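You operate a simulated robot arm through the tools that you are given. There is no shell and no other tool. Be economical: measure what you need, move in short steps, check, and stop when the job is done.

Carry out the task below with a simulated robot arm. There is one attempt and no reset: what you move stays moved.

JOB
Turn the doser dial to 20 ml. Open the lines drawer, put the red reel on the long bench top away in the inside of the lines drawer and shut the drawer again. Put the brown label beaker on the yellow tray. Open the cart drawer, fetch the foil bag marked "A" from the side bench top and set it in the inside of the cart drawer, then shut the drawer. Pull the rolls drawer open. Any order will do. Set down upright: brown label beaker.

Only the result counts: the job must be done as asked and must still hold three seconds after the hand-in. Knocking over, shifting, dropping, spilling or breaking anything else fails it.

ROBOT AND FRAMES
A 5-joint arm with a fingered hand on a trunk, on a base that drives. Base frame: it is fixed to the floor where the robot stands at the start and does not move with it; the origin is under the middle of the robot, x ahead of it, y to its left, z up; the surface under the hand at the start is at about z = 0.85. Lengths are in m, angles in degrees, forces in N, time in s.
With the tool pointing down near the work surface it reaches from about 0.28 to 0.58 m from the robot's upright axis, wherever it stands. Its first joint turns from -115.0 to 115.0 degrees. Places, roughly: brown label beaker [0.5, -1.25, 1]; cart drawer [-3.6, -2, 0.7]; doser dial [0.6, 0.2, 1]; foil bag [-3.25, 2.5, 0.75]; inside of the cart drawer [-3.6, -2, 0.7]; inside of the lines drawer [-3.4, 1, 0.6]; lines drawer [-3.3, 1, 0.7]; red reel (6x6x4 cm) [0.4, -1.2, 0.9]; rolls drawer [-1, 3.1, 0.7]; yellow tray (20x9x4 cm) [0.4, -1.9, 0.9]. The tool tilts only in the upright plane through the base axis and itself; it spins freely about its own axis. Payload 2.9 kg.
The TCP is the grasp point between the finger pads, 0.022 m short of the fingertips. In the tool frame z runs along the fingers and y along their closing line. Largest opening 0.124 m; the body of the gripper starts 0.06 m behind the TCP. The gripper is a hand of 3 fingers: y runs from the thumb to the fingers, the wrist lies at [0, 0, -0.218] in the tool frame, and closing takes about 1.5 s.
Orientation is that of the tool frame in the base frame, as a unit quaternion [x, y, z, w]. With the fingers straight down and closing along the base's y, the tool's x points along the base's -x, its y along +y and its z along -z.

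CONTROLS
- The arm moves only by the tool jog_arm. Its argument "targets" is a list of rows, each an object (a shift or turn left out is 0, a gripper value left out holds the last) with "slide": the shift along the tool's x, y, z in m, a list of three; "delta_rot": the turn, a rotation vector about the tool's x, y, z in degrees, a list of three. In form: [{"slide": [dx, dy, dz], "delta_rot": [rx, ry, rz]}, ...]. A call has 1 to 10 rows; each row is the pose to reach, as a shift and turn from the pose commanded when the call began, along the tool's axes at that moment. "jaw" is the opening in per cent of the stroke, from 0 (shut) to 100 (fully open), set as the call begins (left out, the last holds). A row lasts 0.2 s, in which the tool goes at most 0.05 m and 8.6 degrees; a call with a longer step from one row to the next is refused whole, and so is a gripper value outside its range. Where a pose cannot be reached the arm comes as near as it can. A force on the tool above 40 N (or 10 N above the force at the start of the call, whichever is more), or a blocked arm, ends the call early, and 0.2 s more pass. Each finger travels about 0.153 m/s and halts on what it meets, pressing with about 27 N; the grip force reading is that of the motor and also rises with nothing between the fingers. The clock runs only during rows and for 0.2 s after the last one: add rows that repeat a pose to give the fingers time. The reply holds the time, the measured pose of the TCP, the force on the tool along the base axes, the opening and the grip force, in the units named above and with some noise, with the torque about the TCP (base axes, N m) and any sound that the robot's microphone picked up.
- Cameras (640 x 400 px; columns grow to the right, rows downward): "scene" is now at [0.0268, 0.1676, 1.5334]; the picture's right is [0.23, -0.97, 0.00], its down [-0.52, -0.12, -0.84] and it looks along [0.82, 0.20, -0.54] (base axes); focal length 291 px, centre (320, 200). "wrist" rides on the gripper at [0.064, -0.037, -0.075] in the tool frame; the picture's right is [0.50, 0.87, 0.00], its down [-0.62, 0.36, -0.70] and it looks along [-0.61, 0.35, 0.71] (tool axes); focal length 230 px, centre (320, 200). There is no depth. A picture from a camera that has moved, and an enlarged one, comes with that camera's place and axes in the base frame and with its lens.
- capture(camera): a new picture of that camera. No time passes.
- raise_lower(by): slides the trunk up (or, below 0, down) by that many m; the arm and the scene camera ride with it, the base frame stays. It gives what a move gives, with no picture.
- steer(legs): drives the robot by 1 to 6 legs, each [ahead, left, turn to the left] in m, m and degrees, along the robot's own axes; the way and the turn of a leg run together, so that a leg with both is an arc; at most 1.5 m and 180 degrees a leg. The arm and the cameras ride along, it lands a little off, and it stops where it bumps. It gives what a move gives.
- finger_targets(finger1, finger2, thumb_bend): sets how far each is bent, from 0 (flat) to 1 (curled in); at 0.3 the hand is open as for a grip, at 0.7 the pads meet at the TCP. One left out holds its place. A second passes; each finger stops where it meets its share of the squeeze, and holds until it gets a number again. A gripper value or a shape takes the hand back. It gives what a move gives, with no picture; readings hold the bend of each and the force on the fingers (four entries, about 0 where the hand has none), thumb and palm.
- grasp_type(shape): the hand has 3 fingers and takes this shape, open, in about a second: jaw (thumb against the fingers, like two jaws); tri (thumb and two fingers); tip (a fingertip pinch); poke (one finger out to press); point (the index stretched); flat (the hand flat); cup (the hand cupped); fist (a fist). The gripper value then closes the fingers along that shape, each until it touches; the sizes above hold for jaw. It gives what a move gives, with no picture.
- pan_tilt(pan, tilt): turns the head with the scene camera to pan (to the left, within 155 degrees either way) and tilt (down, from -29 to 69), counted from straight ahead of the robot. It gives what a move gives.
- enlarge(camera, box): a new picture of the part [left, top, right, bottom] of that camera's present view, enlarged. No time passes.
- hand_in(): hands the job in; it is judged then, once.

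Go step by step. Nothing tells you exact positions but the pictures and the camera data: compare them with the known pose of the tool, close in by small moves and look again before you grip or let go. The budget is 186 turns and 164 pictures, counting those below and the enlarged ones. Unless the task says otherwise, let go and move clear before handing in, and close with one line.

The tools are called after "Call:" by a JSON object that holds its "method" and its "body". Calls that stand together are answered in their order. jog_arm: Moves the arm, as the interface text tells. Its arguments: {"type":"object","properties":{"targets":{"type":"array","items":{"type":"object","properties":{"slide":{"type":"array","items":{"type":"number"}},"delta_rot":{"type":"array","items":{"type":"number"}}}}},"jaw":{"type":"number"}},"required":["targets"]} The other tools are called the same way: raise_lower (by) slides the trunk up or down; grasp_type (shape) gives the hand a shape; finger_targets (finger1, finger2, thumb_bend) moves the fingers one by one; steer (legs) drives the base; pan_tilt (pan, tilt) turns the head that bears the scene camera; capture (camera) takes a picture; enlarge (camera, box) takes an enlarged picture of a part of a camera's view; hand_in () hands the job in.

At the start:

```text
time: 0.0
ee_pos: [0.3448, 0.1694, 1.2365]
tool_rot: [0.0, 1.0, -0.001, 0.001]
wrist_force: [-0.3, 0.1, -1.1]
torque: [-0.02, -0.01, -0.03]
gripper_width: 0.1236
grasp_force: 0.0
shape: jaw
bend: [0.3, 0.3, 0.3]
finger forces: [0.0, 0.0, 0.1, 0.0, 0.0, 0.0]
trunk travel left (down, up): [-0.609, 0.381]
robot x, y, heading: [0.0028, -0.0017, 0.1]
head pan, tilt: [13.4, 32.3]
```

scene: 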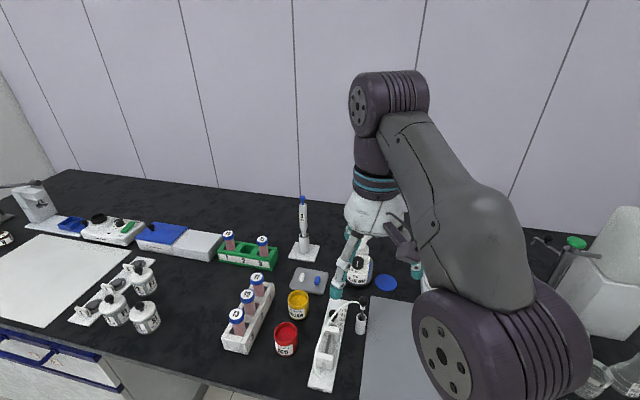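
wrist: 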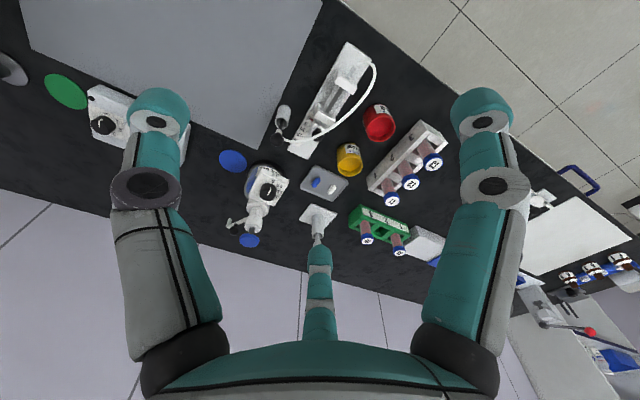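

I see the long bench in front with the doser near the hand. I'll look closer at the doser dial.

Call:
{"method": "enlarge", "body": {"camera": "wrist", "box": [200, 130, 360, 250]}}

Call:
{"method": "enlarge", "body": {"camera": "scene", "box": [280, 190, 440, 300]}}

```text
3.33 times, centred on (280, 190) of wrist
camera zoom: at [0.2808, 0.1337, 1.3119], right [-0.5, 0.87, 0.0], down [0.62, 0.36, 0.7], along [0.61, 0.35, -0.71], focal length 767 px, centre (453, 233)
```

zoom: 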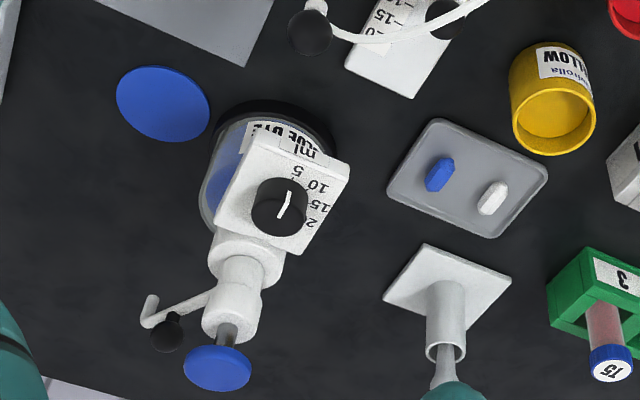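

```text
3.64 times, centred on (360, 245) of scene
camera zoom: at [0.0268, 0.1676, 1.5334], right [0.23, -0.97, 0.0], down [-0.52, -0.12, -0.84], along [0.82, 0.2, -0.54], focal length 1057 px, centre (174, 36)
```

zoom: 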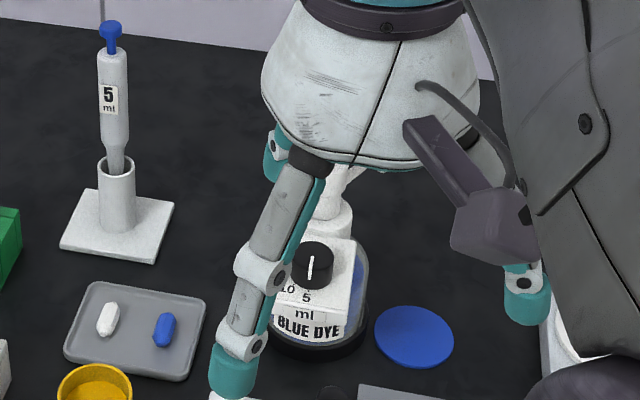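

I estimate the dial at about (0.64, 0.21, 0.93). Next I'll zoom in on it from both cameras to find its tilt and setting.

Call:
{"method": "enlarge", "body": {"camera": "wrist", "box": [250, 165, 290, 195]}}

Call:
{"method": "enlarge", "body": {"camera": "scene", "box": [340, 245, 380, 275]}}

```text
13.33 times, centred on (270, 180) of wrist
camera zoom: at [0.2808, 0.1337, 1.3119], right [-0.5, 0.87, 0.0], down [0.62, 0.36, 0.7], along [0.61, 0.35, -0.71], focal length 3068 px, centre (987, 467)
```

zoom: 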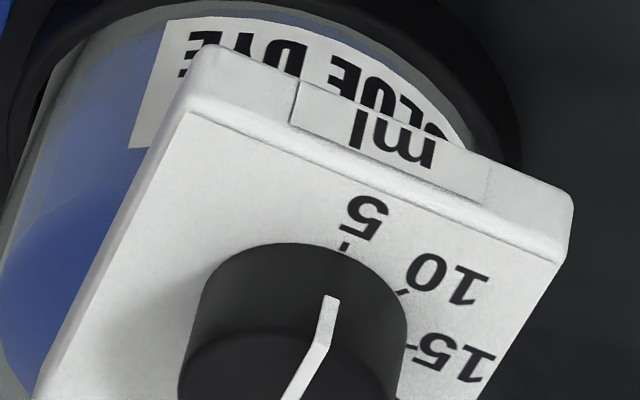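

```text
13.33 times, centred on (360, 260) of scene
camera zoom: at [0.0268, 0.1676, 1.5334], right [0.23, -0.97, 0.0], down [-0.52, -0.12, -0.84], along [0.82, 0.2, -0.54], focal length 3876 px, centre (-213, -600)
```

zoom: 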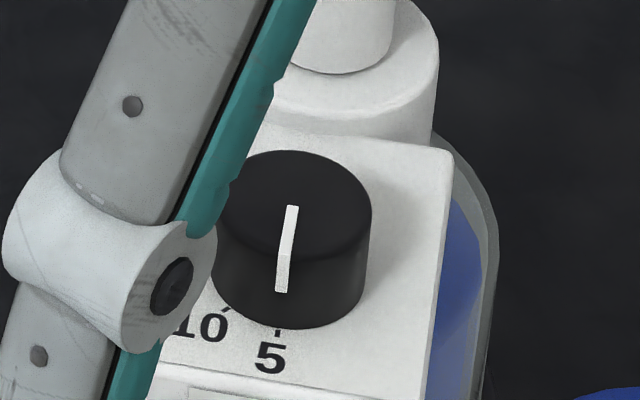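

The plate is horizontal, with the knob's axis upright and its pointer at 5. I'll take one more look to measure the mark angles.

Call:
{"method": "enlarge", "body": {"camera": "wrist", "box": [245, 165, 301, 200]}}

```text
11.43 times, centred on (273, 182) of wrist
camera zoom: at [0.2808, 0.1337, 1.3119], right [-0.5, 0.87, 0.0], down [0.62, 0.36, 0.7], along [0.61, 0.35, -0.71], focal length 2629 px, centre (857, 400)
```

zoom: 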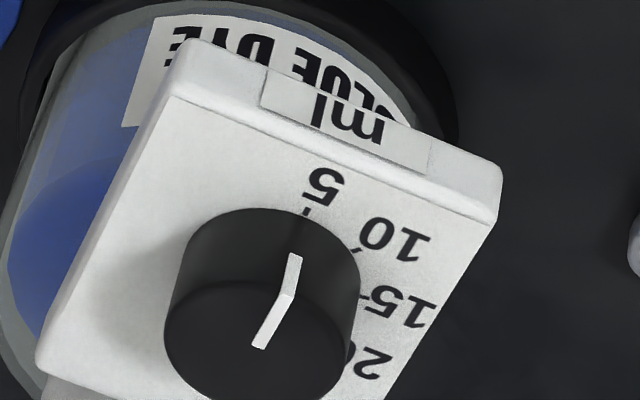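

Marks run clockwise seen from above: 5 faces me (−x), with about 36° per mark, so 20 is about 108° round. I'll swing the hand aside to see the pump column behind the knob.

Call:
{"method": "jog_arm", "body": {"targets": [{"slide": [0, -0.05, 0]}, {"slide": [0, -0.1, 0]}, {"slide": [0, -0.15, 0]}, {"slide": [0, -0.2, 0]}, {"slide": [0, -0.25, 0]}]}}

Call:
{"method": "enlarge", "body": {"camera": "scene", "box": [320, 200, 400, 300]}}

Call:
{"method": "capture", "body": {"camera": "wrist"}}

```text
time: 1.2
ee_pos: [0.3441, -0.0823, 1.236]
tool_rot: [0.0, 1.0, 0.0, 0.0]
wrist_force: [0.1, -0.4, -0.2]
torque: [0.01, -0.02, 0.01]
gripper_width: 0.124
grasp_force: 0.1
shape: jaw
bend: [0.3, 0.3, 0.3]
finger forces: [0.1, 0.1, 0.0, 0.0, 0.0, 0.0]
trunk travel left (down, up): [-0.609, 0.381]
robot x, y, heading: [0.0016, -0.0012, 0.1]
head pan, tilt: [13.4, 32.3]
```

```text
4.00 times, centred on (360, 250) of scene
camera zoom: at [0.0272, 0.1659, 1.5336], right [0.23, -0.97, 0.0], down [-0.52, -0.12, -0.84], along [0.82, 0.2, -0.54], focal length 1163 px, centre (160, 0)
```

zoom: 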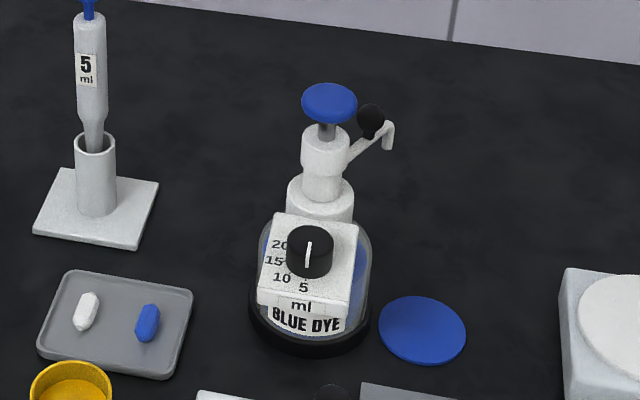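

```text
155 pictures are left
camera wrist: at [0.2801, -0.119, 1.311], right [-0.5, 0.87, 0.0], down [0.62, 0.36, 0.7], along [0.61, 0.35, -0.71], focal length 230 px, centre (320, 200)
```

wrist: 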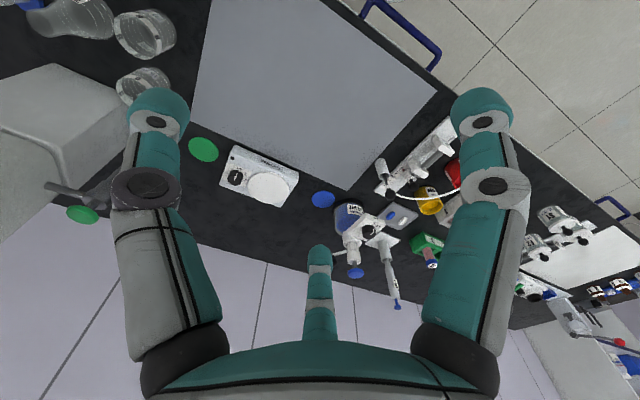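

The hand is a radial three-finger chuck, and the pump column stands close behind the knob, so I'll approach tilted. First I'll check the bench edge in front of the base to see how far I can drive.

Call:
{"method": "pan_tilt", "body": {"pan": 20, "tilt": 69}}

Call:
{"method": "capture", "body": {"camera": "scene"}}

```text
time: 2.2
ee_pos: [0.3438, -0.0806, 1.2356]
tool_rot: [0.0, 1.0, 0.0, 0.001]
wrist_force: [-0.4, 0.7, -0.7]
torque: [-0.03, -0.02, 0.0]
gripper_width: 0.1238
grasp_force: 0.0
shape: jaw
bend: [0.3, 0.3, 0.3]
finger forces: [0.1, 0.0, 0.0, 0.1, 0.0, 0.0]
trunk travel left (down, up): [-0.609, 0.381]
robot x, y, heading: [-0.0004, 0.0033, -0.1]
head pan, tilt: [20.0, 68.8]
```

```text
154 pictures are left
camera scene: at [-0.0076, 0.166, 1.4856], right [0.34, -0.94, 0.0], down [-0.88, -0.32, -0.36], along [0.34, 0.12, -0.93], focal length 291 px, centre (320, 200)
```

scene: 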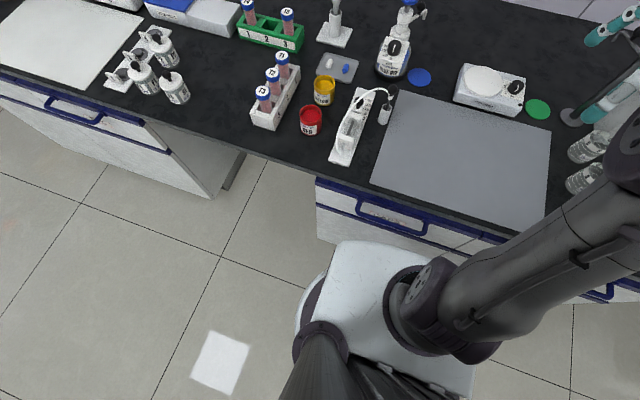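

The base is already close to the bench, so I'll reach by tilting. First I'll spin the hand and bring it back toward the doser at height.

Call:
{"method": "jog_arm", "body": {"targets": [{"slide": [-0.016, 0.028, 0], "delta_rot": [0, 0, 8]}, {"slide": [-0.032, 0.056, 0], "delta_rot": [0, 0, 16]}, {"slide": [-0.048, 0.084, 0], "delta_rot": [0, 0, 24]}, {"slide": [-0.064, 0.112, 0], "delta_rot": [0, 0, 32]}, {"slide": [-0.08, 0.14, 0], "delta_rot": [0, 0, 40]}, {"slide": [-0.096, 0.168, 0], "delta_rot": [0, 0, 48]}, {"slide": [-0.112, 0.196, 0], "delta_rot": [0, 0, 56]}, {"slide": [-0.128, 0.224, 0], "delta_rot": [0, 0, 64]}, {"slide": [-0.144, 0.25, 0], "delta_rot": [0, 0, 72]}, {"slide": [-0.156, 0.26, 0], "delta_rot": [0, 0, 72]}]}}

```text
time: 4.4
ee_pos: [0.4327, 0.1459, 1.1869]
tool_rot: [0.589, 0.808, 0.002, 0.002]
wrist_force: [-0.4, -0.4, 0.2]
torque: [-0.02, 0.01, 0.01]
gripper_width: 0.1237
grasp_force: 0.0
shape: jaw
bend: [0.3, 0.3, 0.3]
finger forces: [0.0, 0.0, 0.1, 0.0, 0.1, 0.0]
out of reach, approached as far as the arm can: row 4, 5, 6, 7, 8, 9, 10
trunk travel left (down, up): [-0.609, 0.381]
robot x, y, heading: [-0.0008, 0.0017, 0.1]
head pan, tilt: [20.0, 68.8]
```

The arm ran out of reach at this height. I'll tilt the fingers outward now, which brings the wrist back.

Call:
{"method": "jog_arm", "body": {"targets": [{"delta_rot": [-8, 0, 0]}, {"delta_rot": [-16, 0, 0]}, {"delta_rot": [-24, 0, 0]}, {"delta_rot": [-26, 0, 0]}]}}

```text
time: 5.4
ee_pos: [0.4342, 0.1364, 1.1857]
tool_rot: [0.571, 0.789, 0.189, 0.126]
wrist_force: [-0.8, -0.2, -0.8]
torque: [-0.01, 0.0, 0.0]
gripper_width: 0.1238
grasp_force: 0.1
shape: jaw
bend: [0.3, 0.3, 0.3]
finger forces: [0.1, 0.0, 0.0, 0.1, 0.0, 0.0]
out of reach, approached as far as the arm can: row 2, 3, 4
trunk travel left (down, up): [-0.609, 0.381]
robot x, y, heading: [-0.0013, -0.0017, 0.1]
head pan, tilt: [20.0, 68.8]
```

The tilt works. I'll edge the base 3 cm closer and raise the trunk 10 cm for best reach.

Call:
{"method": "steer", "body": {"legs": [[0.03, 0, 0]]}}

Call:
{"method": "raise_lower", "body": {"by": 0.1}}

```text
time: 6.2
ee_pos: [0.4665, 0.138, 1.1853]
tool_rot: [0.571, 0.789, 0.187, 0.125]
wrist_force: [-0.3, 0.4, 0.0]
torque: [0.01, -0.01, 0.02]
gripper_width: 0.1239
grasp_force: 0.0
shape: jaw
bend: [0.3, 0.3, 0.3]
finger forces: [0.0, 0.0, 0.0, 0.0, 0.0, 0.1]
trunk travel left (down, up): [-0.609, 0.381]
robot x, y, heading: [0.0312, -0.0014, 0.2]
head pan, tilt: [20.0, 68.8]
```

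```text
time: 7.6
ee_pos: [0.4643, 0.1384, 1.2867]
tool_rot: [0.571, 0.789, 0.187, 0.126]
wrist_force: [0.3, -0.1, -0.3]
torque: [0.0, -0.01, 0.01]
gripper_width: 0.124
grasp_force: 0.1
shape: jaw
bend: [0.3, 0.3, 0.3]
finger forces: [0.1, 0.0, 0.0, 0.0, 0.0, 0.0]
trunk travel left (down, up): [-0.709, 0.281]
robot x, y, heading: [0.0316, 0.0026, 0.1]
head pan, tilt: [20.0, 68.8]
```

Rechecking the geometry, the column's front is about 5 cm behind the knob centre, so clearance is good. I'll move to a pre-approach above the knob with the fingers half closed.

Call:
{"method": "jog_arm", "body": {"targets": [{"slide": [0, 0.007, 0.042], "delta_rot": [1, 0, 0]}, {"slide": [0.001, 0.013, 0.083], "delta_rot": [2, 0, 0]}, {"slide": [0.002, 0.02, 0.125], "delta_rot": [3, 0, 0]}, {"slide": [0.002, 0.026, 0.166], "delta_rot": [4, 0, 0]}, {"slide": [0.003, 0.033, 0.208], "delta_rot": [4, 0, 0]}, {"slide": [0.0035, 0.0397, 0.2496], "delta_rot": [4, 0, 0]}], "jaw": 50}}

Call:
{"method": "capture", "body": {"camera": "wrist"}}

Call:
{"method": "capture", "body": {"camera": "scene"}}

```text
time: 9.0
ee_pos: [0.6008, 0.1917, 1.0776]
tool_rot: [0.575, 0.795, 0.16, 0.105]
wrist_force: [-0.3, 0.5, -0.3]
torque: [0.0, 0.01, 0.0]
gripper_width: 0.0624
grasp_force: 0.0
shape: jaw
bend: [0.36, 0.36, 0.7]
finger forces: [0.0, 0.1, 0.1, 0.0, 0.0, 0.1]
trunk travel left (down, up): [-0.709, 0.281]
robot x, y, heading: [0.0282, -0.0002, 0.0]
head pan, tilt: [20.0, 68.8]
```

```text
153 pictures are left
camera wrist: at [0.5222, 0.2327, 1.1355], right [0.61, 0.72, 0.33], down [0.26, -0.58, 0.77], along [0.75, -0.38, -0.54], focal length 230 px, centre (320, 200)
```

wrist: 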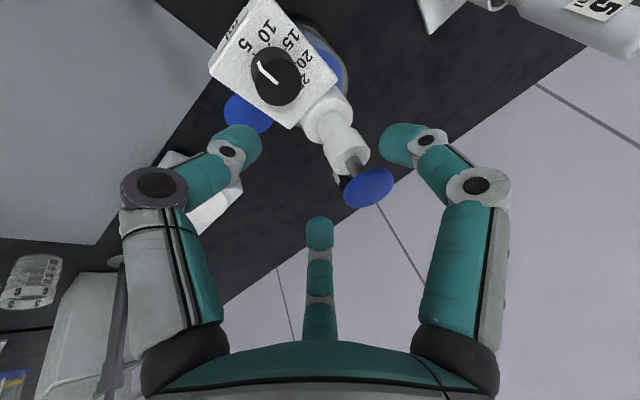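

```text
152 pictures are left
camera scene: at [0.024, 0.1667, 1.5855], right [0.34, -0.94, 0.0], down [-0.88, -0.32, -0.36], along [0.34, 0.12, -0.93], focal length 291 px, centre (320, 200)
```

scene: 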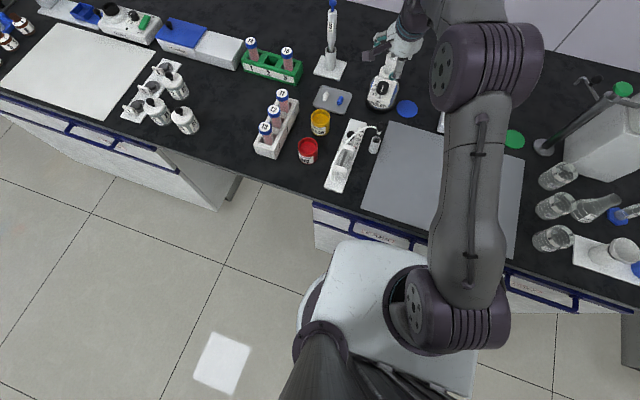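

The hand straddles the area well. I'll zoom in on the knob from here to refine its centre and read the mark angles.

Call:
{"method": "enlarge", "body": {"camera": "wrist", "box": [200, 0, 360, 120]}}

```text
3.33 times, centred on (280, 60) of wrist
camera zoom: at [0.5222, 0.2327, 1.1355], right [0.61, 0.72, 0.33], down [0.26, -0.58, 0.77], along [0.75, -0.38, -0.54], focal length 767 px, centre (453, 667)
```

zoom: 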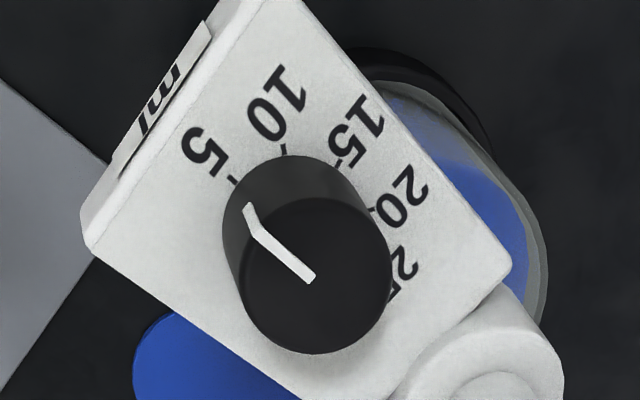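

Triangulating all three views puts the knob at about (0.600, 0.199) with its top at z≈0.985 and the plate at about 0.966. I'll reduce the tilt to about 12° and move to 4 cm above the grip.

Call:
{"method": "jog_arm", "body": {"targets": [{"slide": [0.003, -0.013, 0.0], "delta_rot": [5, 0, 0]}, {"slide": [0.0064, -0.0268, 0.018], "delta_rot": [10, 0, 0]}, {"slide": [0.0064, -0.0268, 0.0362], "delta_rot": [10, 0, 0]}, {"slide": [0.0064, -0.0268, 0.0362], "delta_rot": [10, 0, 0]}]}}

Call:
{"method": "enlarge", "body": {"camera": "wrist", "box": [160, 0, 480, 240]}}

```text
time: 10.0
ee_pos: [0.5866, 0.193, 1.035]
tool_rot: [0.582, 0.806, 0.088, 0.058]
wrist_force: [0.3, 0.4, -0.9]
torque: [0.01, -0.01, -0.01]
gripper_width: 0.0625
grasp_force: 0.0
shape: jaw
bend: [0.36, 0.36, 0.7]
finger forces: [0.0, 0.1, 0.0, 0.0, 0.1, 0.1]
trunk travel left (down, up): [-0.709, 0.281]
robot x, y, heading: [0.0257, 0.0034, 0.0]
head pan, tilt: [20.0, 68.8]
```

```text
1.67 times, centred on (320, 120) of wrist
camera zoom: at [0.5182, 0.238, 1.1026], right [0.65, 0.74, 0.19], down [0.39, -0.53, 0.75], along [0.66, -0.42, -0.63], focal length 384 px, centre (320, 333)
```

zoom: 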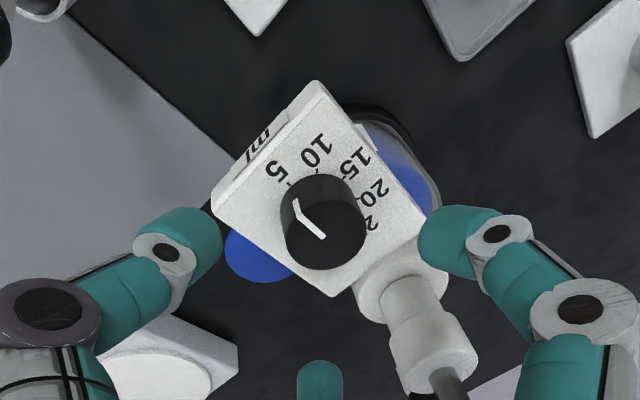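

The tool axis is lined up with the knob to about 2 mm. I'll descend along the axis now.

Call:
{"method": "jog_arm", "body": {"targets": [{"slide": [0, 0, 0.012]}, {"slide": [0, 0, 0.024]}, {"slide": [0, 0, 0.034]}, {"slide": [0, 0, 0.04]}]}}

Call:
{"method": "enlarge", "body": {"camera": "wrist", "box": [200, 60, 440, 240]}}

```text
time: 11.0
ee_pos: [0.5947, 0.1965, 0.9956]
tool_rot: [0.582, 0.806, 0.089, 0.058]
wrist_force: [0.0, 0.9, 0.5]
torque: [-0.03, -0.01, 0.02]
gripper_width: 0.0626
grasp_force: 0.0
shape: jaw
bend: [0.36, 0.36, 0.7]
finger forces: [0.0, 0.0, 0.0, 0.0, 0.0, 0.0]
trunk travel left (down, up): [-0.709, 0.281]
robot x, y, heading: [0.0299, 0.0021, -0.3]
head pan, tilt: [20.0, 68.8]
```

```text
2.22 times, centred on (320, 150) of wrist
camera zoom: at [0.5264, 0.2413, 1.0632], right [0.65, 0.74, 0.19], down [0.39, -0.53, 0.75], along [0.66, -0.41, -0.63], focal length 511 px, centre (320, 311)
```

zoom: 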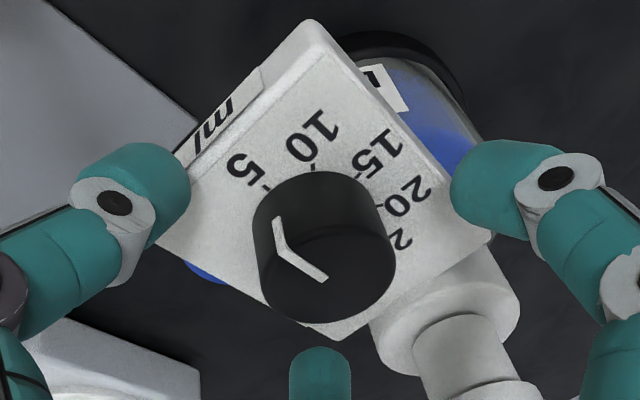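

The fingers surround the knob with no contact. Closing on it now.

Call:
{"method": "jog_arm", "body": {"targets": [{}, {}, {}, {}, {}], "jaw": 10}}

Call:
{"method": "enlarge", "body": {"camera": "wrist", "box": [200, 60, 440, 240]}}

```text
time: 12.2
ee_pos: [0.5943, 0.1964, 0.9962]
tool_rot: [0.582, 0.806, 0.087, 0.057]
wrist_force: [-2.1, -1.7, -3.3]
torque: [-0.03, 0.12, 0.03]
gripper_width: 0.0215
grasp_force: 27.2
shape: jaw
bend: [0.74, 0.74, 0.7]
finger forces: [24.4, 24.4, 0.0, 0.0, 25.6, 0.0]
trunk travel left (down, up): [-0.709, 0.281]
robot x, y, heading: [0.0288, 0.0001, -0.2]
head pan, tilt: [20.0, 68.8]
```

```text
2.22 times, centred on (320, 150) of wrist
camera zoom: at [0.5263, 0.2412, 1.0632], right [0.65, 0.74, 0.19], down [0.39, -0.53, 0.75], along [0.66, -0.42, -0.63], focal length 511 px, centre (320, 311)
```

zoom: 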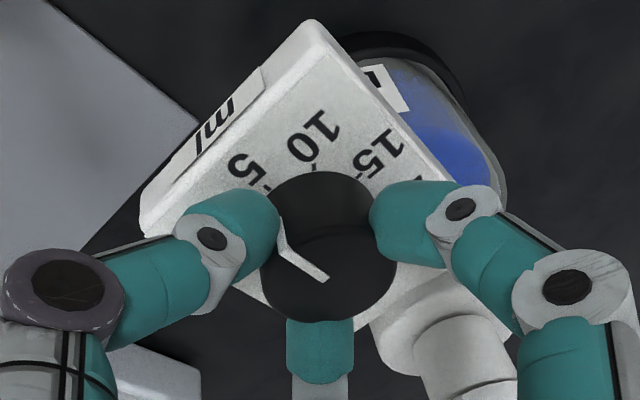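

A balanced three-finger grip. I'll turn it 37° clockwise.

Call:
{"method": "jog_arm", "body": {"targets": [{"delta_rot": [0, 0, 7.4]}, {"delta_rot": [0, 0, 14.8]}, {"delta_rot": [0, 0, 22.2]}, {"delta_rot": [0, 0, 29.6]}, {"delta_rot": [0, 0, 37]}, {"delta_rot": [0, 0, 37]}]}}

Call:
{"method": "enlarge", "body": {"camera": "wrist", "box": [200, 60, 440, 240]}}

```text
time: 13.6
ee_pos: [0.5955, 0.1977, 0.9969]
tool_rot: [0.809, 0.579, 0.101, 0.026]
wrist_force: [-3.9, 0.4, -7.2]
torque: [-0.25, 0.15, 0.0]
gripper_width: 0.0219
grasp_force: 27.0
shape: jaw
bend: [0.74, 0.76, 0.7]
finger forces: [25.7, 29.1, 0.0, 0.0, 25.2, 0.0]
trunk travel left (down, up): [-0.709, 0.281]
robot x, y, heading: [0.0344, -0.0032, 0.1]
head pan, tilt: [20.0, 68.8]
```

```text
2.22 times, centred on (320, 150) of wrist
camera zoom: at [0.5663, 0.2648, 1.0728], right [0.96, 0.19, 0.21], down [0.0, -0.75, 0.66], along [0.28, -0.63, -0.72], focal length 511 px, centre (320, 311)
```

zoom: 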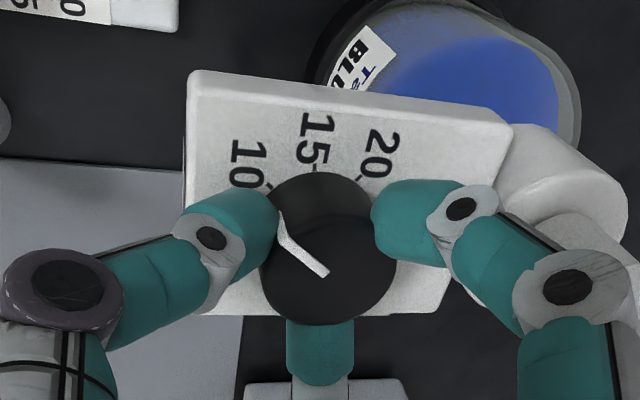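

The knob turns with the hand and is now near 10. I'll open, spin back and regrip.

Call:
{"method": "jog_arm", "body": {"targets": [{}, {}, {}, {"delta_rot": [0, 0, -8]}, {"delta_rot": [0, 0, -16]}, {"delta_rot": [0, 0, -24]}, {"delta_rot": [0, 0, -32]}, {"delta_rot": [0, 0, -38]}, {"delta_rot": [0, 0, -38]}], "jaw": 50}}

Call:
{"method": "jog_arm", "body": {"targets": [{}, {}, {}, {}, {"delta_rot": [0, 0, 7.6]}, {"delta_rot": [0, 0, 15.2]}, {"delta_rot": [0, 0, 22.8]}, {"delta_rot": [0, 0, 30.4]}, {"delta_rot": [0, 0, 38]}, {"delta_rot": [0, 0, 38]}], "jaw": 10}}

Call:
{"method": "enlarge", "body": {"camera": "wrist", "box": [200, 60, 440, 240]}}

```text
time: 15.6
ee_pos: [0.5951, 0.1969, 0.9964]
tool_rot: [0.575, 0.811, 0.088, 0.058]
wrist_force: [0.2, 0.3, 1.0]
torque: [0.02, 0.0, -0.01]
gripper_width: 0.0613
grasp_force: 0.2
shape: jaw
bend: [0.37, 0.37, 0.7]
finger forces: [0.0, 0.1, 0.0, 0.0, 0.1, 0.0]
trunk travel left (down, up): [-0.709, 0.281]
robot x, y, heading: [0.0286, -0.0001, -0.0]
head pan, tilt: [20.0, 68.8]
```

```text
time: 17.8
ee_pos: [0.5944, 0.1965, 0.9965]
tool_rot: [0.809, 0.579, 0.101, 0.026]
wrist_force: [-2.9, 1.3, -4.8]
torque: [-0.27, 0.14, 0.0]
gripper_width: 0.0217
grasp_force: 27.3
shape: jaw
bend: [0.74, 0.76, 0.7]
finger forces: [25.8, 29.7, 0.0, 0.1, 25.9, 0.0]
trunk travel left (down, up): [-0.709, 0.281]
robot x, y, heading: [0.0278, 0.0023, 0.3]
head pan, tilt: [20.0, 68.8]
```

```text
2.22 times, centred on (320, 150) of wrist
camera zoom: at [0.5662, 0.2646, 1.073], right [0.96, 0.19, 0.21], down [0.0, -0.75, 0.66], along [0.28, -0.63, -0.72], focal length 511 px, centre (320, 311)
```

zoom: 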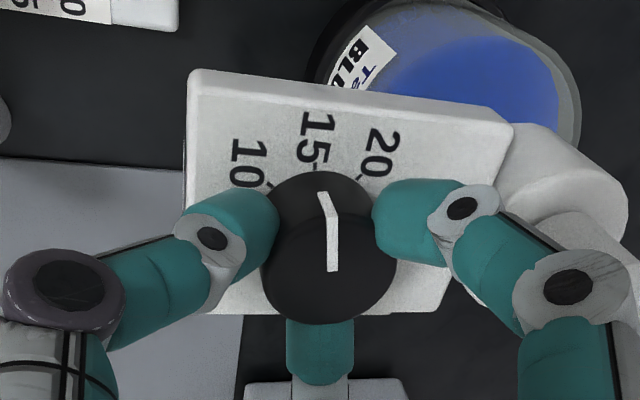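

The pointer is at 15. I'll do one more regrip and turn.

Call:
{"method": "jog_arm", "body": {"targets": [{}, {}, {}, {"delta_rot": [0, 0, -8]}, {"delta_rot": [0, 0, -16]}, {"delta_rot": [0, 0, -24]}, {"delta_rot": [0, 0, -32]}, {"delta_rot": [0, 0, -38]}, {"delta_rot": [0, 0, -38]}], "jaw": 50}}

Call:
{"method": "jog_arm", "body": {"targets": [{}, {}, {}, {}, {"delta_rot": [0, 0, 7.6]}, {"delta_rot": [0, 0, 15.2]}, {"delta_rot": [0, 0, 22.8]}, {"delta_rot": [0, 0, 30.4]}, {"delta_rot": [0, 0, 37]}, {"delta_rot": [0, 0, 37]}], "jaw": 10}}

Call:
{"method": "enlarge", "body": {"camera": "wrist", "box": [200, 60, 440, 240]}}

```text
time: 19.8
ee_pos: [0.5948, 0.1963, 0.998]
tool_rot: [0.575, 0.811, 0.087, 0.059]
wrist_force: [0.4, -0.2, 0.4]
torque: [-0.01, 0.01, 0.02]
gripper_width: 0.0616
grasp_force: 0.1
shape: jaw
bend: [0.37, 0.37, 0.7]
finger forces: [0.0, 0.0, 0.1, 0.0, 0.1, 0.1]
trunk travel left (down, up): [-0.709, 0.281]
robot x, y, heading: [0.0339, 0.0003, -0.0]
head pan, tilt: [20.0, 68.8]
```

```text
time: 22.0
ee_pos: [0.5948, 0.1964, 0.9954]
tool_rot: [0.803, 0.587, 0.101, 0.028]
wrist_force: [-5.1, 1.1, -3.6]
torque: [-0.24, 0.13, -0.03]
gripper_width: 0.0219
grasp_force: 27.5
shape: jaw
bend: [0.74, 0.75, 0.7]
finger forces: [26.7, 30.3, 0.1, 0.1, 24.7, 0.0]
trunk travel left (down, up): [-0.709, 0.281]
robot x, y, heading: [0.0301, -0.0003, -0.1]
head pan, tilt: [20.0, 68.8]
```

```text
2.22 times, centred on (320, 150) of wrist
camera zoom: at [0.5647, 0.2646, 1.0728], right [0.96, 0.2, 0.21], down [0.02, -0.75, 0.66], along [0.29, -0.63, -0.72], focal length 511 px, centre (320, 311)
```

zoom: 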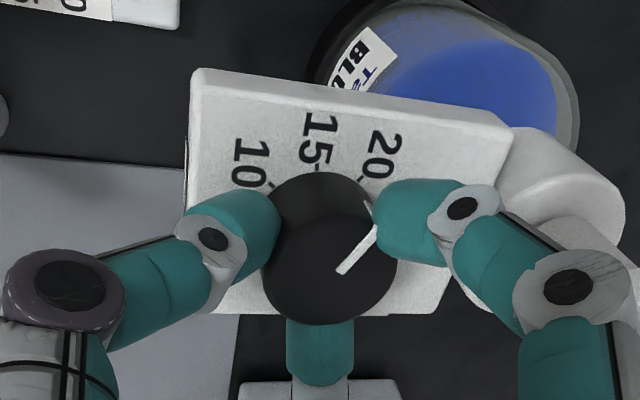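

Now I'll open and back off to check the alignment.

Call:
{"method": "jog_arm", "body": {"targets": [{}, {}, {}, {"slide": [0, 0, -0.02]}, {"slide": [0, 0, -0.04]}, {"slide": [0, 0, -0.06]}], "jaw": 50}}

Call:
{"method": "enlarge", "body": {"camera": "wrist", "box": [240, 30, 400, 150]}}

```text
time: 23.4
ee_pos: [0.5841, 0.1911, 1.0555]
tool_rot: [0.803, 0.586, 0.102, 0.027]
wrist_force: [0.4, 0.5, -0.4]
torque: [-0.01, -0.02, 0.0]
gripper_width: 0.0616
grasp_force: 0.0
shape: jaw
bend: [0.37, 0.37, 0.7]
finger forces: [0.1, 0.1, 0.1, 0.0, 0.0, 0.0]
trunk travel left (down, up): [-0.709, 0.281]
robot x, y, heading: [0.0286, 0.0018, 0.2]
head pan, tilt: [20.0, 68.8]
```

```text
3.33 times, centred on (320, 90) of wrist
camera zoom: at [0.5534, 0.2589, 1.1317], right [0.96, 0.21, 0.21], down [0.02, -0.75, 0.66], along [0.29, -0.63, -0.72], focal length 767 px, centre (320, 567)
```

zoom: 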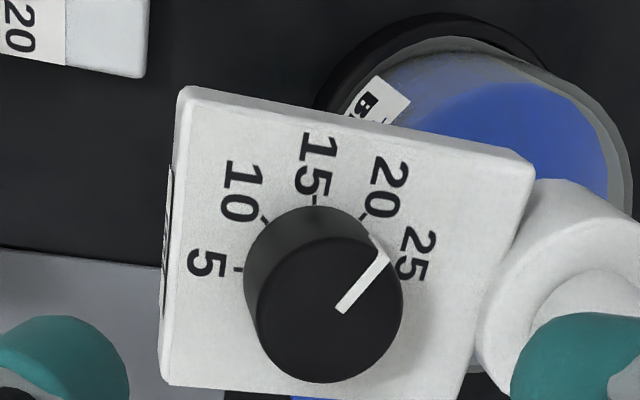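

Looks near 20, but I'll zoom in to measure it.

Call:
{"method": "enlarge", "body": {"camera": "wrist", "box": [292, 75, 348, 110]}}

```text
11.43 times, centred on (320, 92) of wrist
camera zoom: at [0.5534, 0.2589, 1.1317], right [0.96, 0.21, 0.21], down [0.02, -0.75, 0.66], along [0.29, -0.63, -0.72], focal length 2629 px, centre (320, 1429)
```

zoom: 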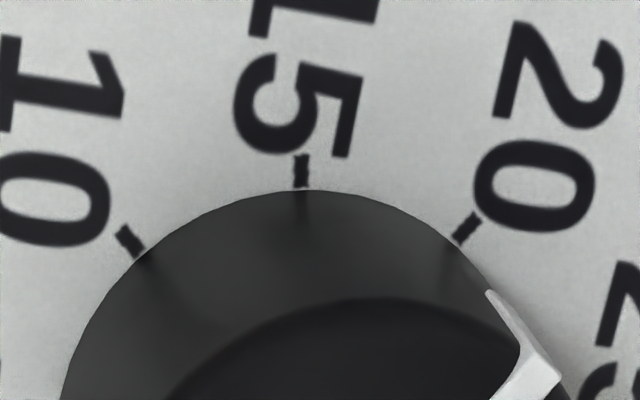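

The pointer lines up with the 20 tick, so the dial is done. Next I'll lift clear and retract for driving.

Call:
{"method": "jog_arm", "body": {"targets": [{"slide": [0.0025, -0.001, -0.034]}, {"slide": [0.005, -0.0016, -0.068]}, {"slide": [0.0074, -0.0024, -0.1015]}, {"slide": [-0.02, -0.029, -0.117]}, {"slide": [-0.05, -0.056, -0.13], "delta_rot": [4, 0, 0]}, {"slide": [-0.08, -0.083, -0.14], "delta_rot": [6, 0, 0]}, {"slide": [-0.11, -0.11, -0.152], "delta_rot": [8, 0, 0]}, {"slide": [-0.137, -0.136, -0.164], "delta_rot": [8, 0, 0]}], "jaw": 100}}

Call:
{"method": "pan_tilt", "body": {"pan": -60, "tilt": 35}}

Call:
{"method": "capture", "body": {"camera": "scene"}}

```text
time: 25.2
ee_pos: [0.3788, 0.1029, 1.1756]
tool_rot: [0.805, 0.591, 0.048, 0.015]
wrist_force: [1.0, 0.5, -0.5]
torque: [-0.02, -0.01, 0.02]
gripper_width: 0.124
grasp_force: 0.2
shape: jaw
bend: [0.3, 0.3, 0.3]
finger forces: [0.1, 0.0, 0.0, 0.1, 0.1, 0.1]
out of reach, approached as far as the arm can: row 5, 6, 7, 8
trunk travel left (down, up): [-0.709, 0.281]
robot x, y, heading: [0.0307, -0.0009, -0.2]
head pan, tilt: [20.0, 68.8]
```

```text
time: 26.7
ee_pos: [0.3817, 0.1033, 1.1759]
tool_rot: [0.805, 0.592, 0.048, 0.014]
wrist_force: [0.0, -0.4, -0.1]
torque: [0.03, -0.04, -0.07]
gripper_width: 0.124
grasp_force: 0.0
shape: jaw
bend: [0.3, 0.3, 0.3]
finger forces: [0.0, 0.0, 0.1, 0.1, 0.0, 0.1]
trunk travel left (down, up): [-0.709, 0.281]
robot x, y, heading: [0.0274, -0.0002, 0.4]
head pan, tilt: [-60.0, 35.0]
```

```text
142 pictures are left
camera scene: at [0.0137, 0.0707, 1.6292], right [-0.87, -0.5, 0.0], down [-0.29, 0.5, -0.82], along [0.41, -0.71, -0.57], focal length 291 px, centre (320, 200)
```

scene: 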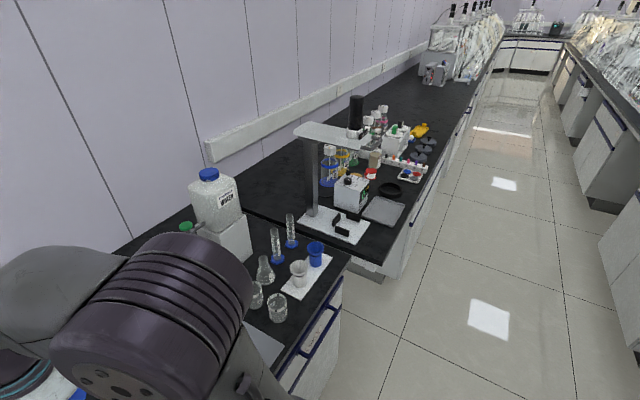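

The bench continues to the right. I'll zoom in on the region with the reel, beaker and tray.

Call:
{"method": "enlarge", "body": {"camera": "scene", "box": [300, 60, 480, 220]}}

Call:
{"method": "steer", "body": {"legs": [[-0.2, 0, 0], [0, -1.1, 0]]}}

Call:
{"method": "pan_tilt", "body": {"pan": -20, "tilt": 40}}

Call:
{"method": "capture", "body": {"camera": "scene"}}

```text
2.50 times, centred on (390, 140) of scene
camera zoom: at [0.0137, 0.0707, 1.6292], right [-0.87, -0.5, 0.0], down [-0.29, 0.5, -0.82], along [0.41, -0.71, -0.57], focal length 727 px, centre (145, 350)
```

zoom: 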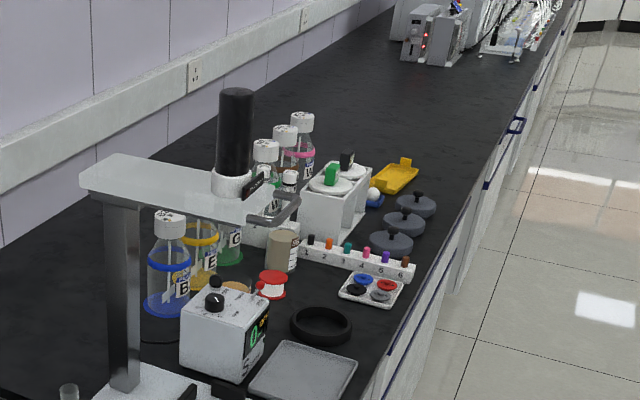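

```text
time: 33.5
ee_pos: [0.1893, -0.9985, 1.1757]
tool_rot: [0.803, 0.594, 0.048, 0.014]
wrist_force: [0.1, -1.2, 0.1]
torque: [0.01, 0.01, 0.01]
gripper_width: 0.1239
grasp_force: 0.0
shape: jaw
bend: [0.3, 0.3, 0.3]
finger forces: [0.1, 0.0, 0.0, 0.0, 0.1, 0.0]
trunk travel left (down, up): [-0.709, 0.281]
robot x, y, heading: [-0.1603, -1.107, 0.5]
head pan, tilt: [-60.0, 35.0]
```

```text
time: 34.6
ee_pos: [0.1884, -0.9984, 1.1736]
tool_rot: [0.802, 0.595, 0.048, 0.014]
wrist_force: [-0.9, -0.1, 0.4]
torque: [0.0, 0.01, -0.01]
gripper_width: 0.1238
grasp_force: 0.1
shape: jaw
bend: [0.3, 0.3, 0.3]
finger forces: [0.0, 0.1, 0.0, 0.0, 0.0, 0.0]
trunk travel left (down, up): [-0.709, 0.281]
robot x, y, heading: [-0.165, -1.1055, 0.3]
head pan, tilt: [-20.0, 40.0]
```

```text
140 pictures are left
camera scene: at [-0.1437, -0.986, 1.6217], right [-0.33, -0.94, 0.0], down [-0.61, 0.22, -0.77], along [0.72, -0.26, -0.64], focal length 291 px, centre (320, 200)
```

scene: 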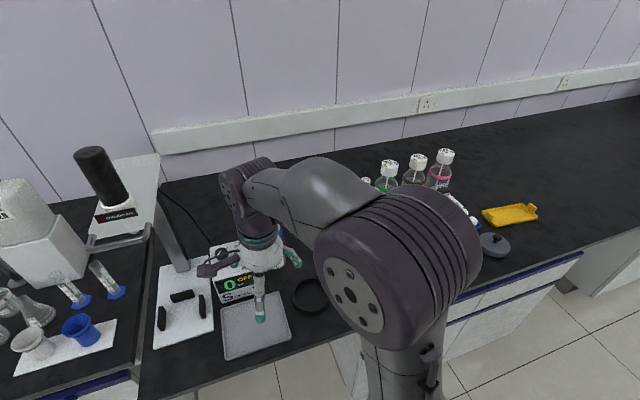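

The arm blocks the view on its right side, so I'll drive further right. That puts the reel and beaker on my left and the tray to the right.

Call:
{"method": "steer", "body": {"legs": [[0, -0.42, 0]]}}

Call:
{"method": "pan_tilt", "body": {"pan": 15, "tilt": 40}}

Call:
{"method": "capture", "body": {"camera": "scene"}}

```text
time: 37.2
ee_pos: [0.1909, -1.418, 1.1748]
tool_rot: [0.803, 0.594, 0.047, 0.014]
wrist_force: [-0.1, 0.5, 0.0]
torque: [-0.01, -0.04, 0.0]
gripper_width: 0.1241
grasp_force: 0.0
shape: jaw
bend: [0.3, 0.3, 0.3]
finger forces: [0.0, 0.0, 0.1, 0.0, 0.0, 0.0]
trunk travel left (down, up): [-0.709, 0.281]
robot x, y, heading: [-0.16, -1.5213, 0.4]
head pan, tilt: [-20.0, 40.0]
```

```text
time: 38.2
ee_pos: [0.1918, -1.4178, 1.1745]
tool_rot: [0.803, 0.595, 0.047, 0.014]
wrist_force: [0.7, 0.4, 0.0]
torque: [-0.01, 0.0, -0.03]
gripper_width: 0.1238
grasp_force: 0.0
shape: jaw
bend: [0.3, 0.3, 0.3]
finger forces: [0.0, 0.0, 0.0, 0.0, 0.0, 0.0]
trunk travel left (down, up): [-0.709, 0.281]
robot x, y, heading: [-0.159, -1.5239, 0.4]
head pan, tilt: [15.0, 40.0]
```

```text
139 pictures are left
camera scene: at [-0.1382, -1.354, 1.6217], right [0.27, -0.96, 0.0], down [-0.62, -0.17, -0.77], along [0.74, 0.2, -0.64], focal length 291 px, centre (320, 200)
```

scene: 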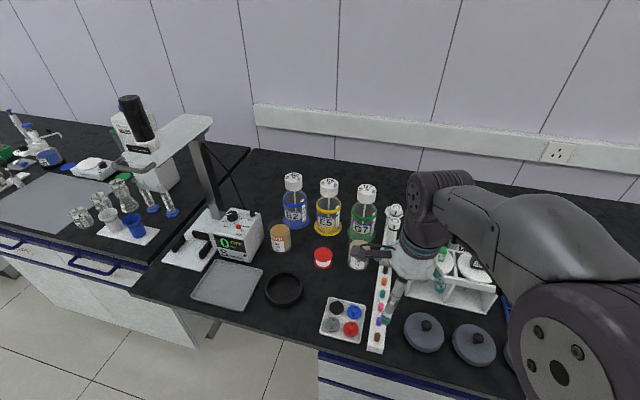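

Call:
{"method": "enlarge", "body": {"camera": "scene", "box": [220, 160, 420, 310]}}

Call:
{"method": "capture", "body": {"camera": "wrist"}}

```text
2.67 times, centred on (320, 235) of scene
camera zoom: at [-0.1382, -1.354, 1.6217], right [0.27, -0.96, 0.0], down [-0.62, -0.17, -0.77], along [0.74, 0.2, -0.64], focal length 775 px, centre (320, 107)
```

zoom: 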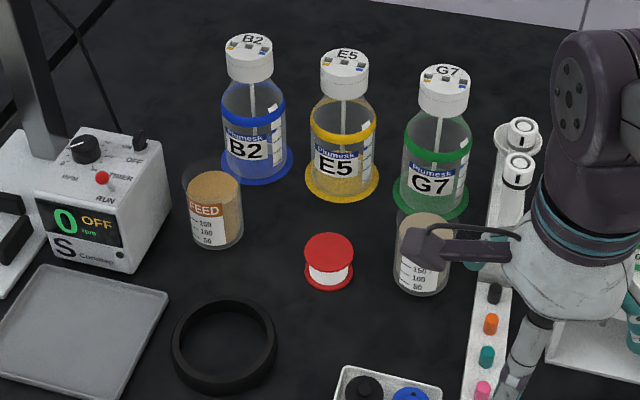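

```text
137 pictures are left
camera wrist: at [0.1683, -1.3468, 1.2513], right [0.97, 0.22, 0.1], down [0.1, -0.72, 0.69], along [0.22, -0.66, -0.72], focal length 230 px, centre (320, 200)
```

wrist: 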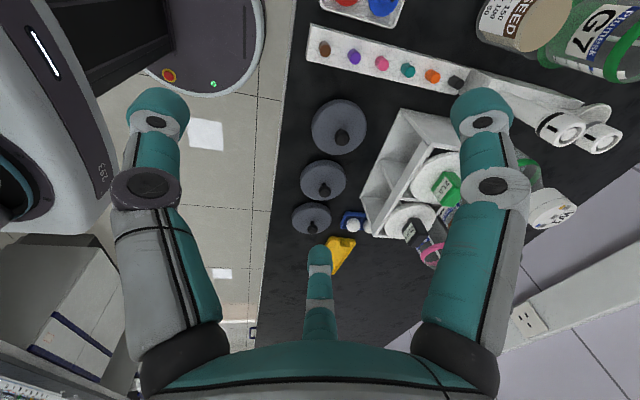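

Two similar beakers: the left one has a brown "FEED" label. I'll check the label on the right one.

Call:
{"method": "enlarge", "body": {"camera": "wrist", "box": [460, 0, 600, 90]}}

Call:
{"method": "enlarge", "body": {"camera": "scene", "box": [265, 215, 305, 255]}}

```text
4.44 times, centred on (530, 45) of wrist
camera zoom: at [0.1683, -1.3468, 1.2513], right [0.97, 0.22, 0.1], down [0.1, -0.72, 0.69], along [0.22, -0.66, -0.72], focal length 1022 px, centre (-613, 889)
```

zoom: 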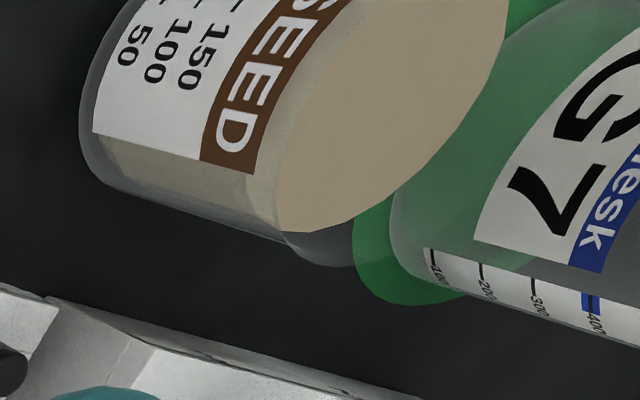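

```text
10.00 times, centred on (285, 235) of scene
camera zoom: at [-0.1382, -1.354, 1.6217], right [0.27, -0.96, 0.0], down [-0.62, -0.17, -0.77], along [0.74, 0.2, -0.64], focal length 2907 px, centre (670, -150)
```

zoom: 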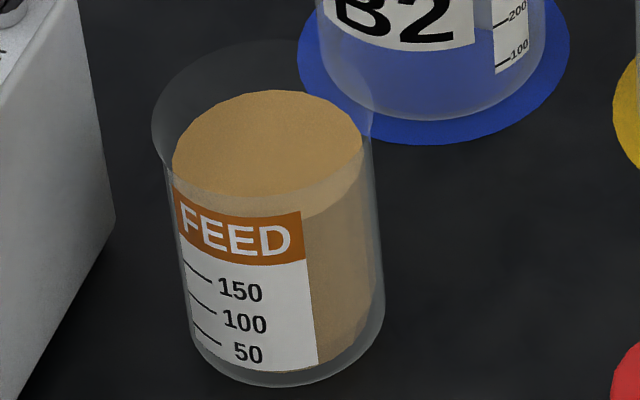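

The right one reads "SEED" on a brown label; the left one's label is orange. So the target is the right beaker at about (0.46, −1.32). I'll drive up to the bench and spin the hand so no finger faces the strip beside it.

Call:
{"method": "steer", "body": {"legs": [[0.17, 0, 0]]}}

Call:
{"method": "jog_arm", "body": {"targets": [{"delta_rot": [4, 0, -8]}, {"delta_rot": [5, 0, -16]}, {"delta_rot": [5, 0, -24]}, {"delta_rot": [5, 0, -32]}], "jaw": 80}}

```text
time: 39.4
ee_pos: [0.2812, -1.4163, 1.1736]
tool_rot: [0.803, 0.594, 0.047, 0.014]
wrist_force: [0.2, -0.2, -0.1]
torque: [-0.05, -0.01, 0.01]
gripper_width: 0.1239
grasp_force: 0.1
shape: jaw
bend: [0.3, 0.3, 0.3]
finger forces: [0.0, 0.0, 0.1, 0.0, 0.1, 0.0]
trunk travel left (down, up): [-0.709, 0.281]
robot x, y, heading: [-0.0713, -1.5263, 0.5]
head pan, tilt: [15.0, 40.0]
stopped in leg 1: the robot was blocked; the commanded pose is now the measured one
```

```text
refused: row 1 steps farther than a row can; nothing moved
```

Blocked at x=−0.07, because the bench sticks out further here. I'll back off a centimetre and shift left to shorten the reach.

Call:
{"method": "steer", "body": {"legs": [[-0.012, 0.1, 0]]}}

Call:
{"method": "jog_arm", "body": {"targets": [{"delta_rot": [0, 0, -8]}, {"delta_rot": [2, 0, -16]}, {"delta_rot": [4, 0, -24]}, {"delta_rot": [5, 0, -32]}], "jaw": 80}}

Call:
{"method": "capture", "body": {"camera": "scene"}}

Call:
{"method": "capture", "body": {"camera": "wrist"}}

```text
time: 40.6
ee_pos: [0.2671, -1.3181, 1.1742]
tool_rot: [0.803, 0.594, 0.046, 0.014]
wrist_force: [-0.1, 0.1, -0.7]
torque: [0.0, 0.01, -0.01]
gripper_width: 0.1237
grasp_force: 0.0
shape: jaw
bend: [0.3, 0.3, 0.3]
finger forces: [0.0, 0.0, 0.0, 0.0, 0.1, 0.0]
trunk travel left (down, up): [-0.709, 0.281]
robot x, y, heading: [-0.0828, -1.4227, 0.4]
head pan, tilt: [15.0, 40.0]
```

```text
time: 41.6
ee_pos: [0.2675, -1.3167, 1.1752]
tool_rot: [0.607, 0.794, 0.007, 0.005]
wrist_force: [0.1, 0.2, -0.6]
torque: [0.0, 0.02, 0.01]
gripper_width: 0.0992
grasp_force: 0.0
shape: jaw
bend: [0.26, 0.26, 0.47]
finger forces: [0.0, 0.1, 0.0, 0.0, 0.1, 0.1]
trunk travel left (down, up): [-0.709, 0.281]
robot x, y, heading: [-0.084, -1.4241, 0.4]
head pan, tilt: [15.0, 40.0]
```

```text
134 pictures are left
camera scene: at [-0.0624, -1.2541, 1.6217], right [0.27, -0.96, 0.0], down [-0.62, -0.17, -0.77], along [0.74, 0.2, -0.64], focal length 291 px, centre (320, 200)
```

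scene: 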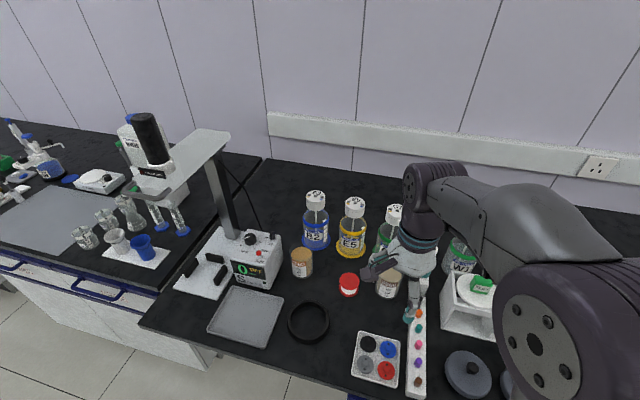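

```text
133 pictures are left
camera wrist: at [0.2142, -1.2644, 1.25], right [0.7, 0.71, 0.02], down [0.49, -0.51, 0.71], along [0.51, -0.49, -0.71], focal length 230 px, centre (320, 200)
```

wrist: 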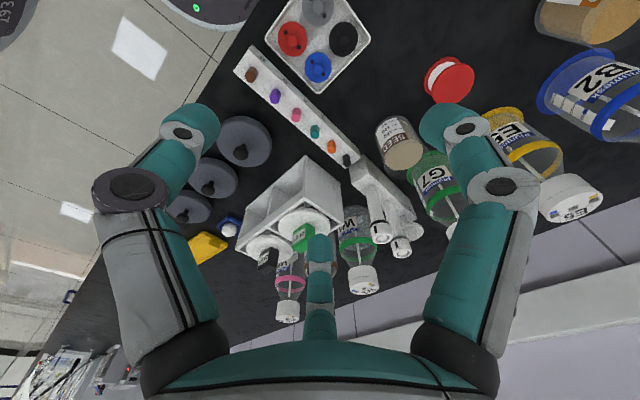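

Call:
{"method": "enlarge", "body": {"camera": "wrist", "box": [340, 80, 460, 200]}}

Call:
{"method": "enlarge", "body": {"camera": "scene", "box": [330, 230, 430, 310]}}

```text
3.33 times, centred on (400, 140) of wrist
camera zoom: at [0.2142, -1.2644, 1.25], right [0.7, 0.71, 0.02], down [0.49, -0.51, 0.71], along [0.51, -0.49, -0.71], focal length 767 px, centre (53, 400)
```

zoom: 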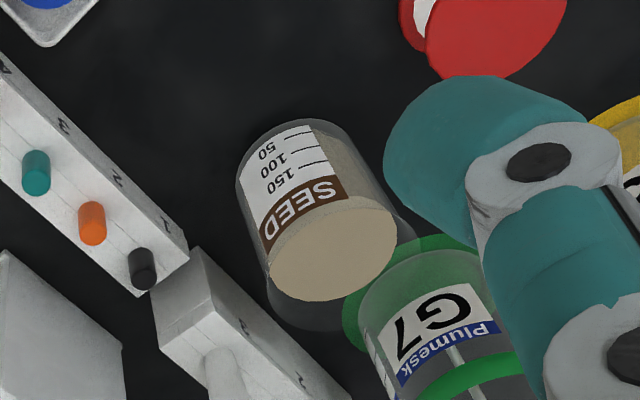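

```text
5.00 times, centred on (380, 270) of scene
camera zoom: at [-0.0624, -1.2541, 1.6217], right [0.27, -0.96, 0.0], down [-0.62, -0.17, -0.77], along [0.74, 0.2, -0.64], focal length 1453 px, centre (20, -150)
```

zoom: 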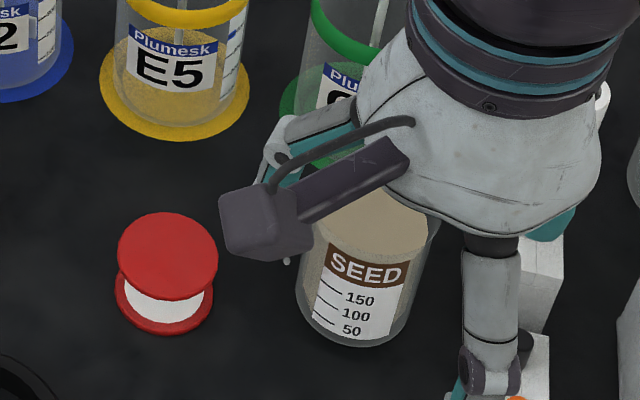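

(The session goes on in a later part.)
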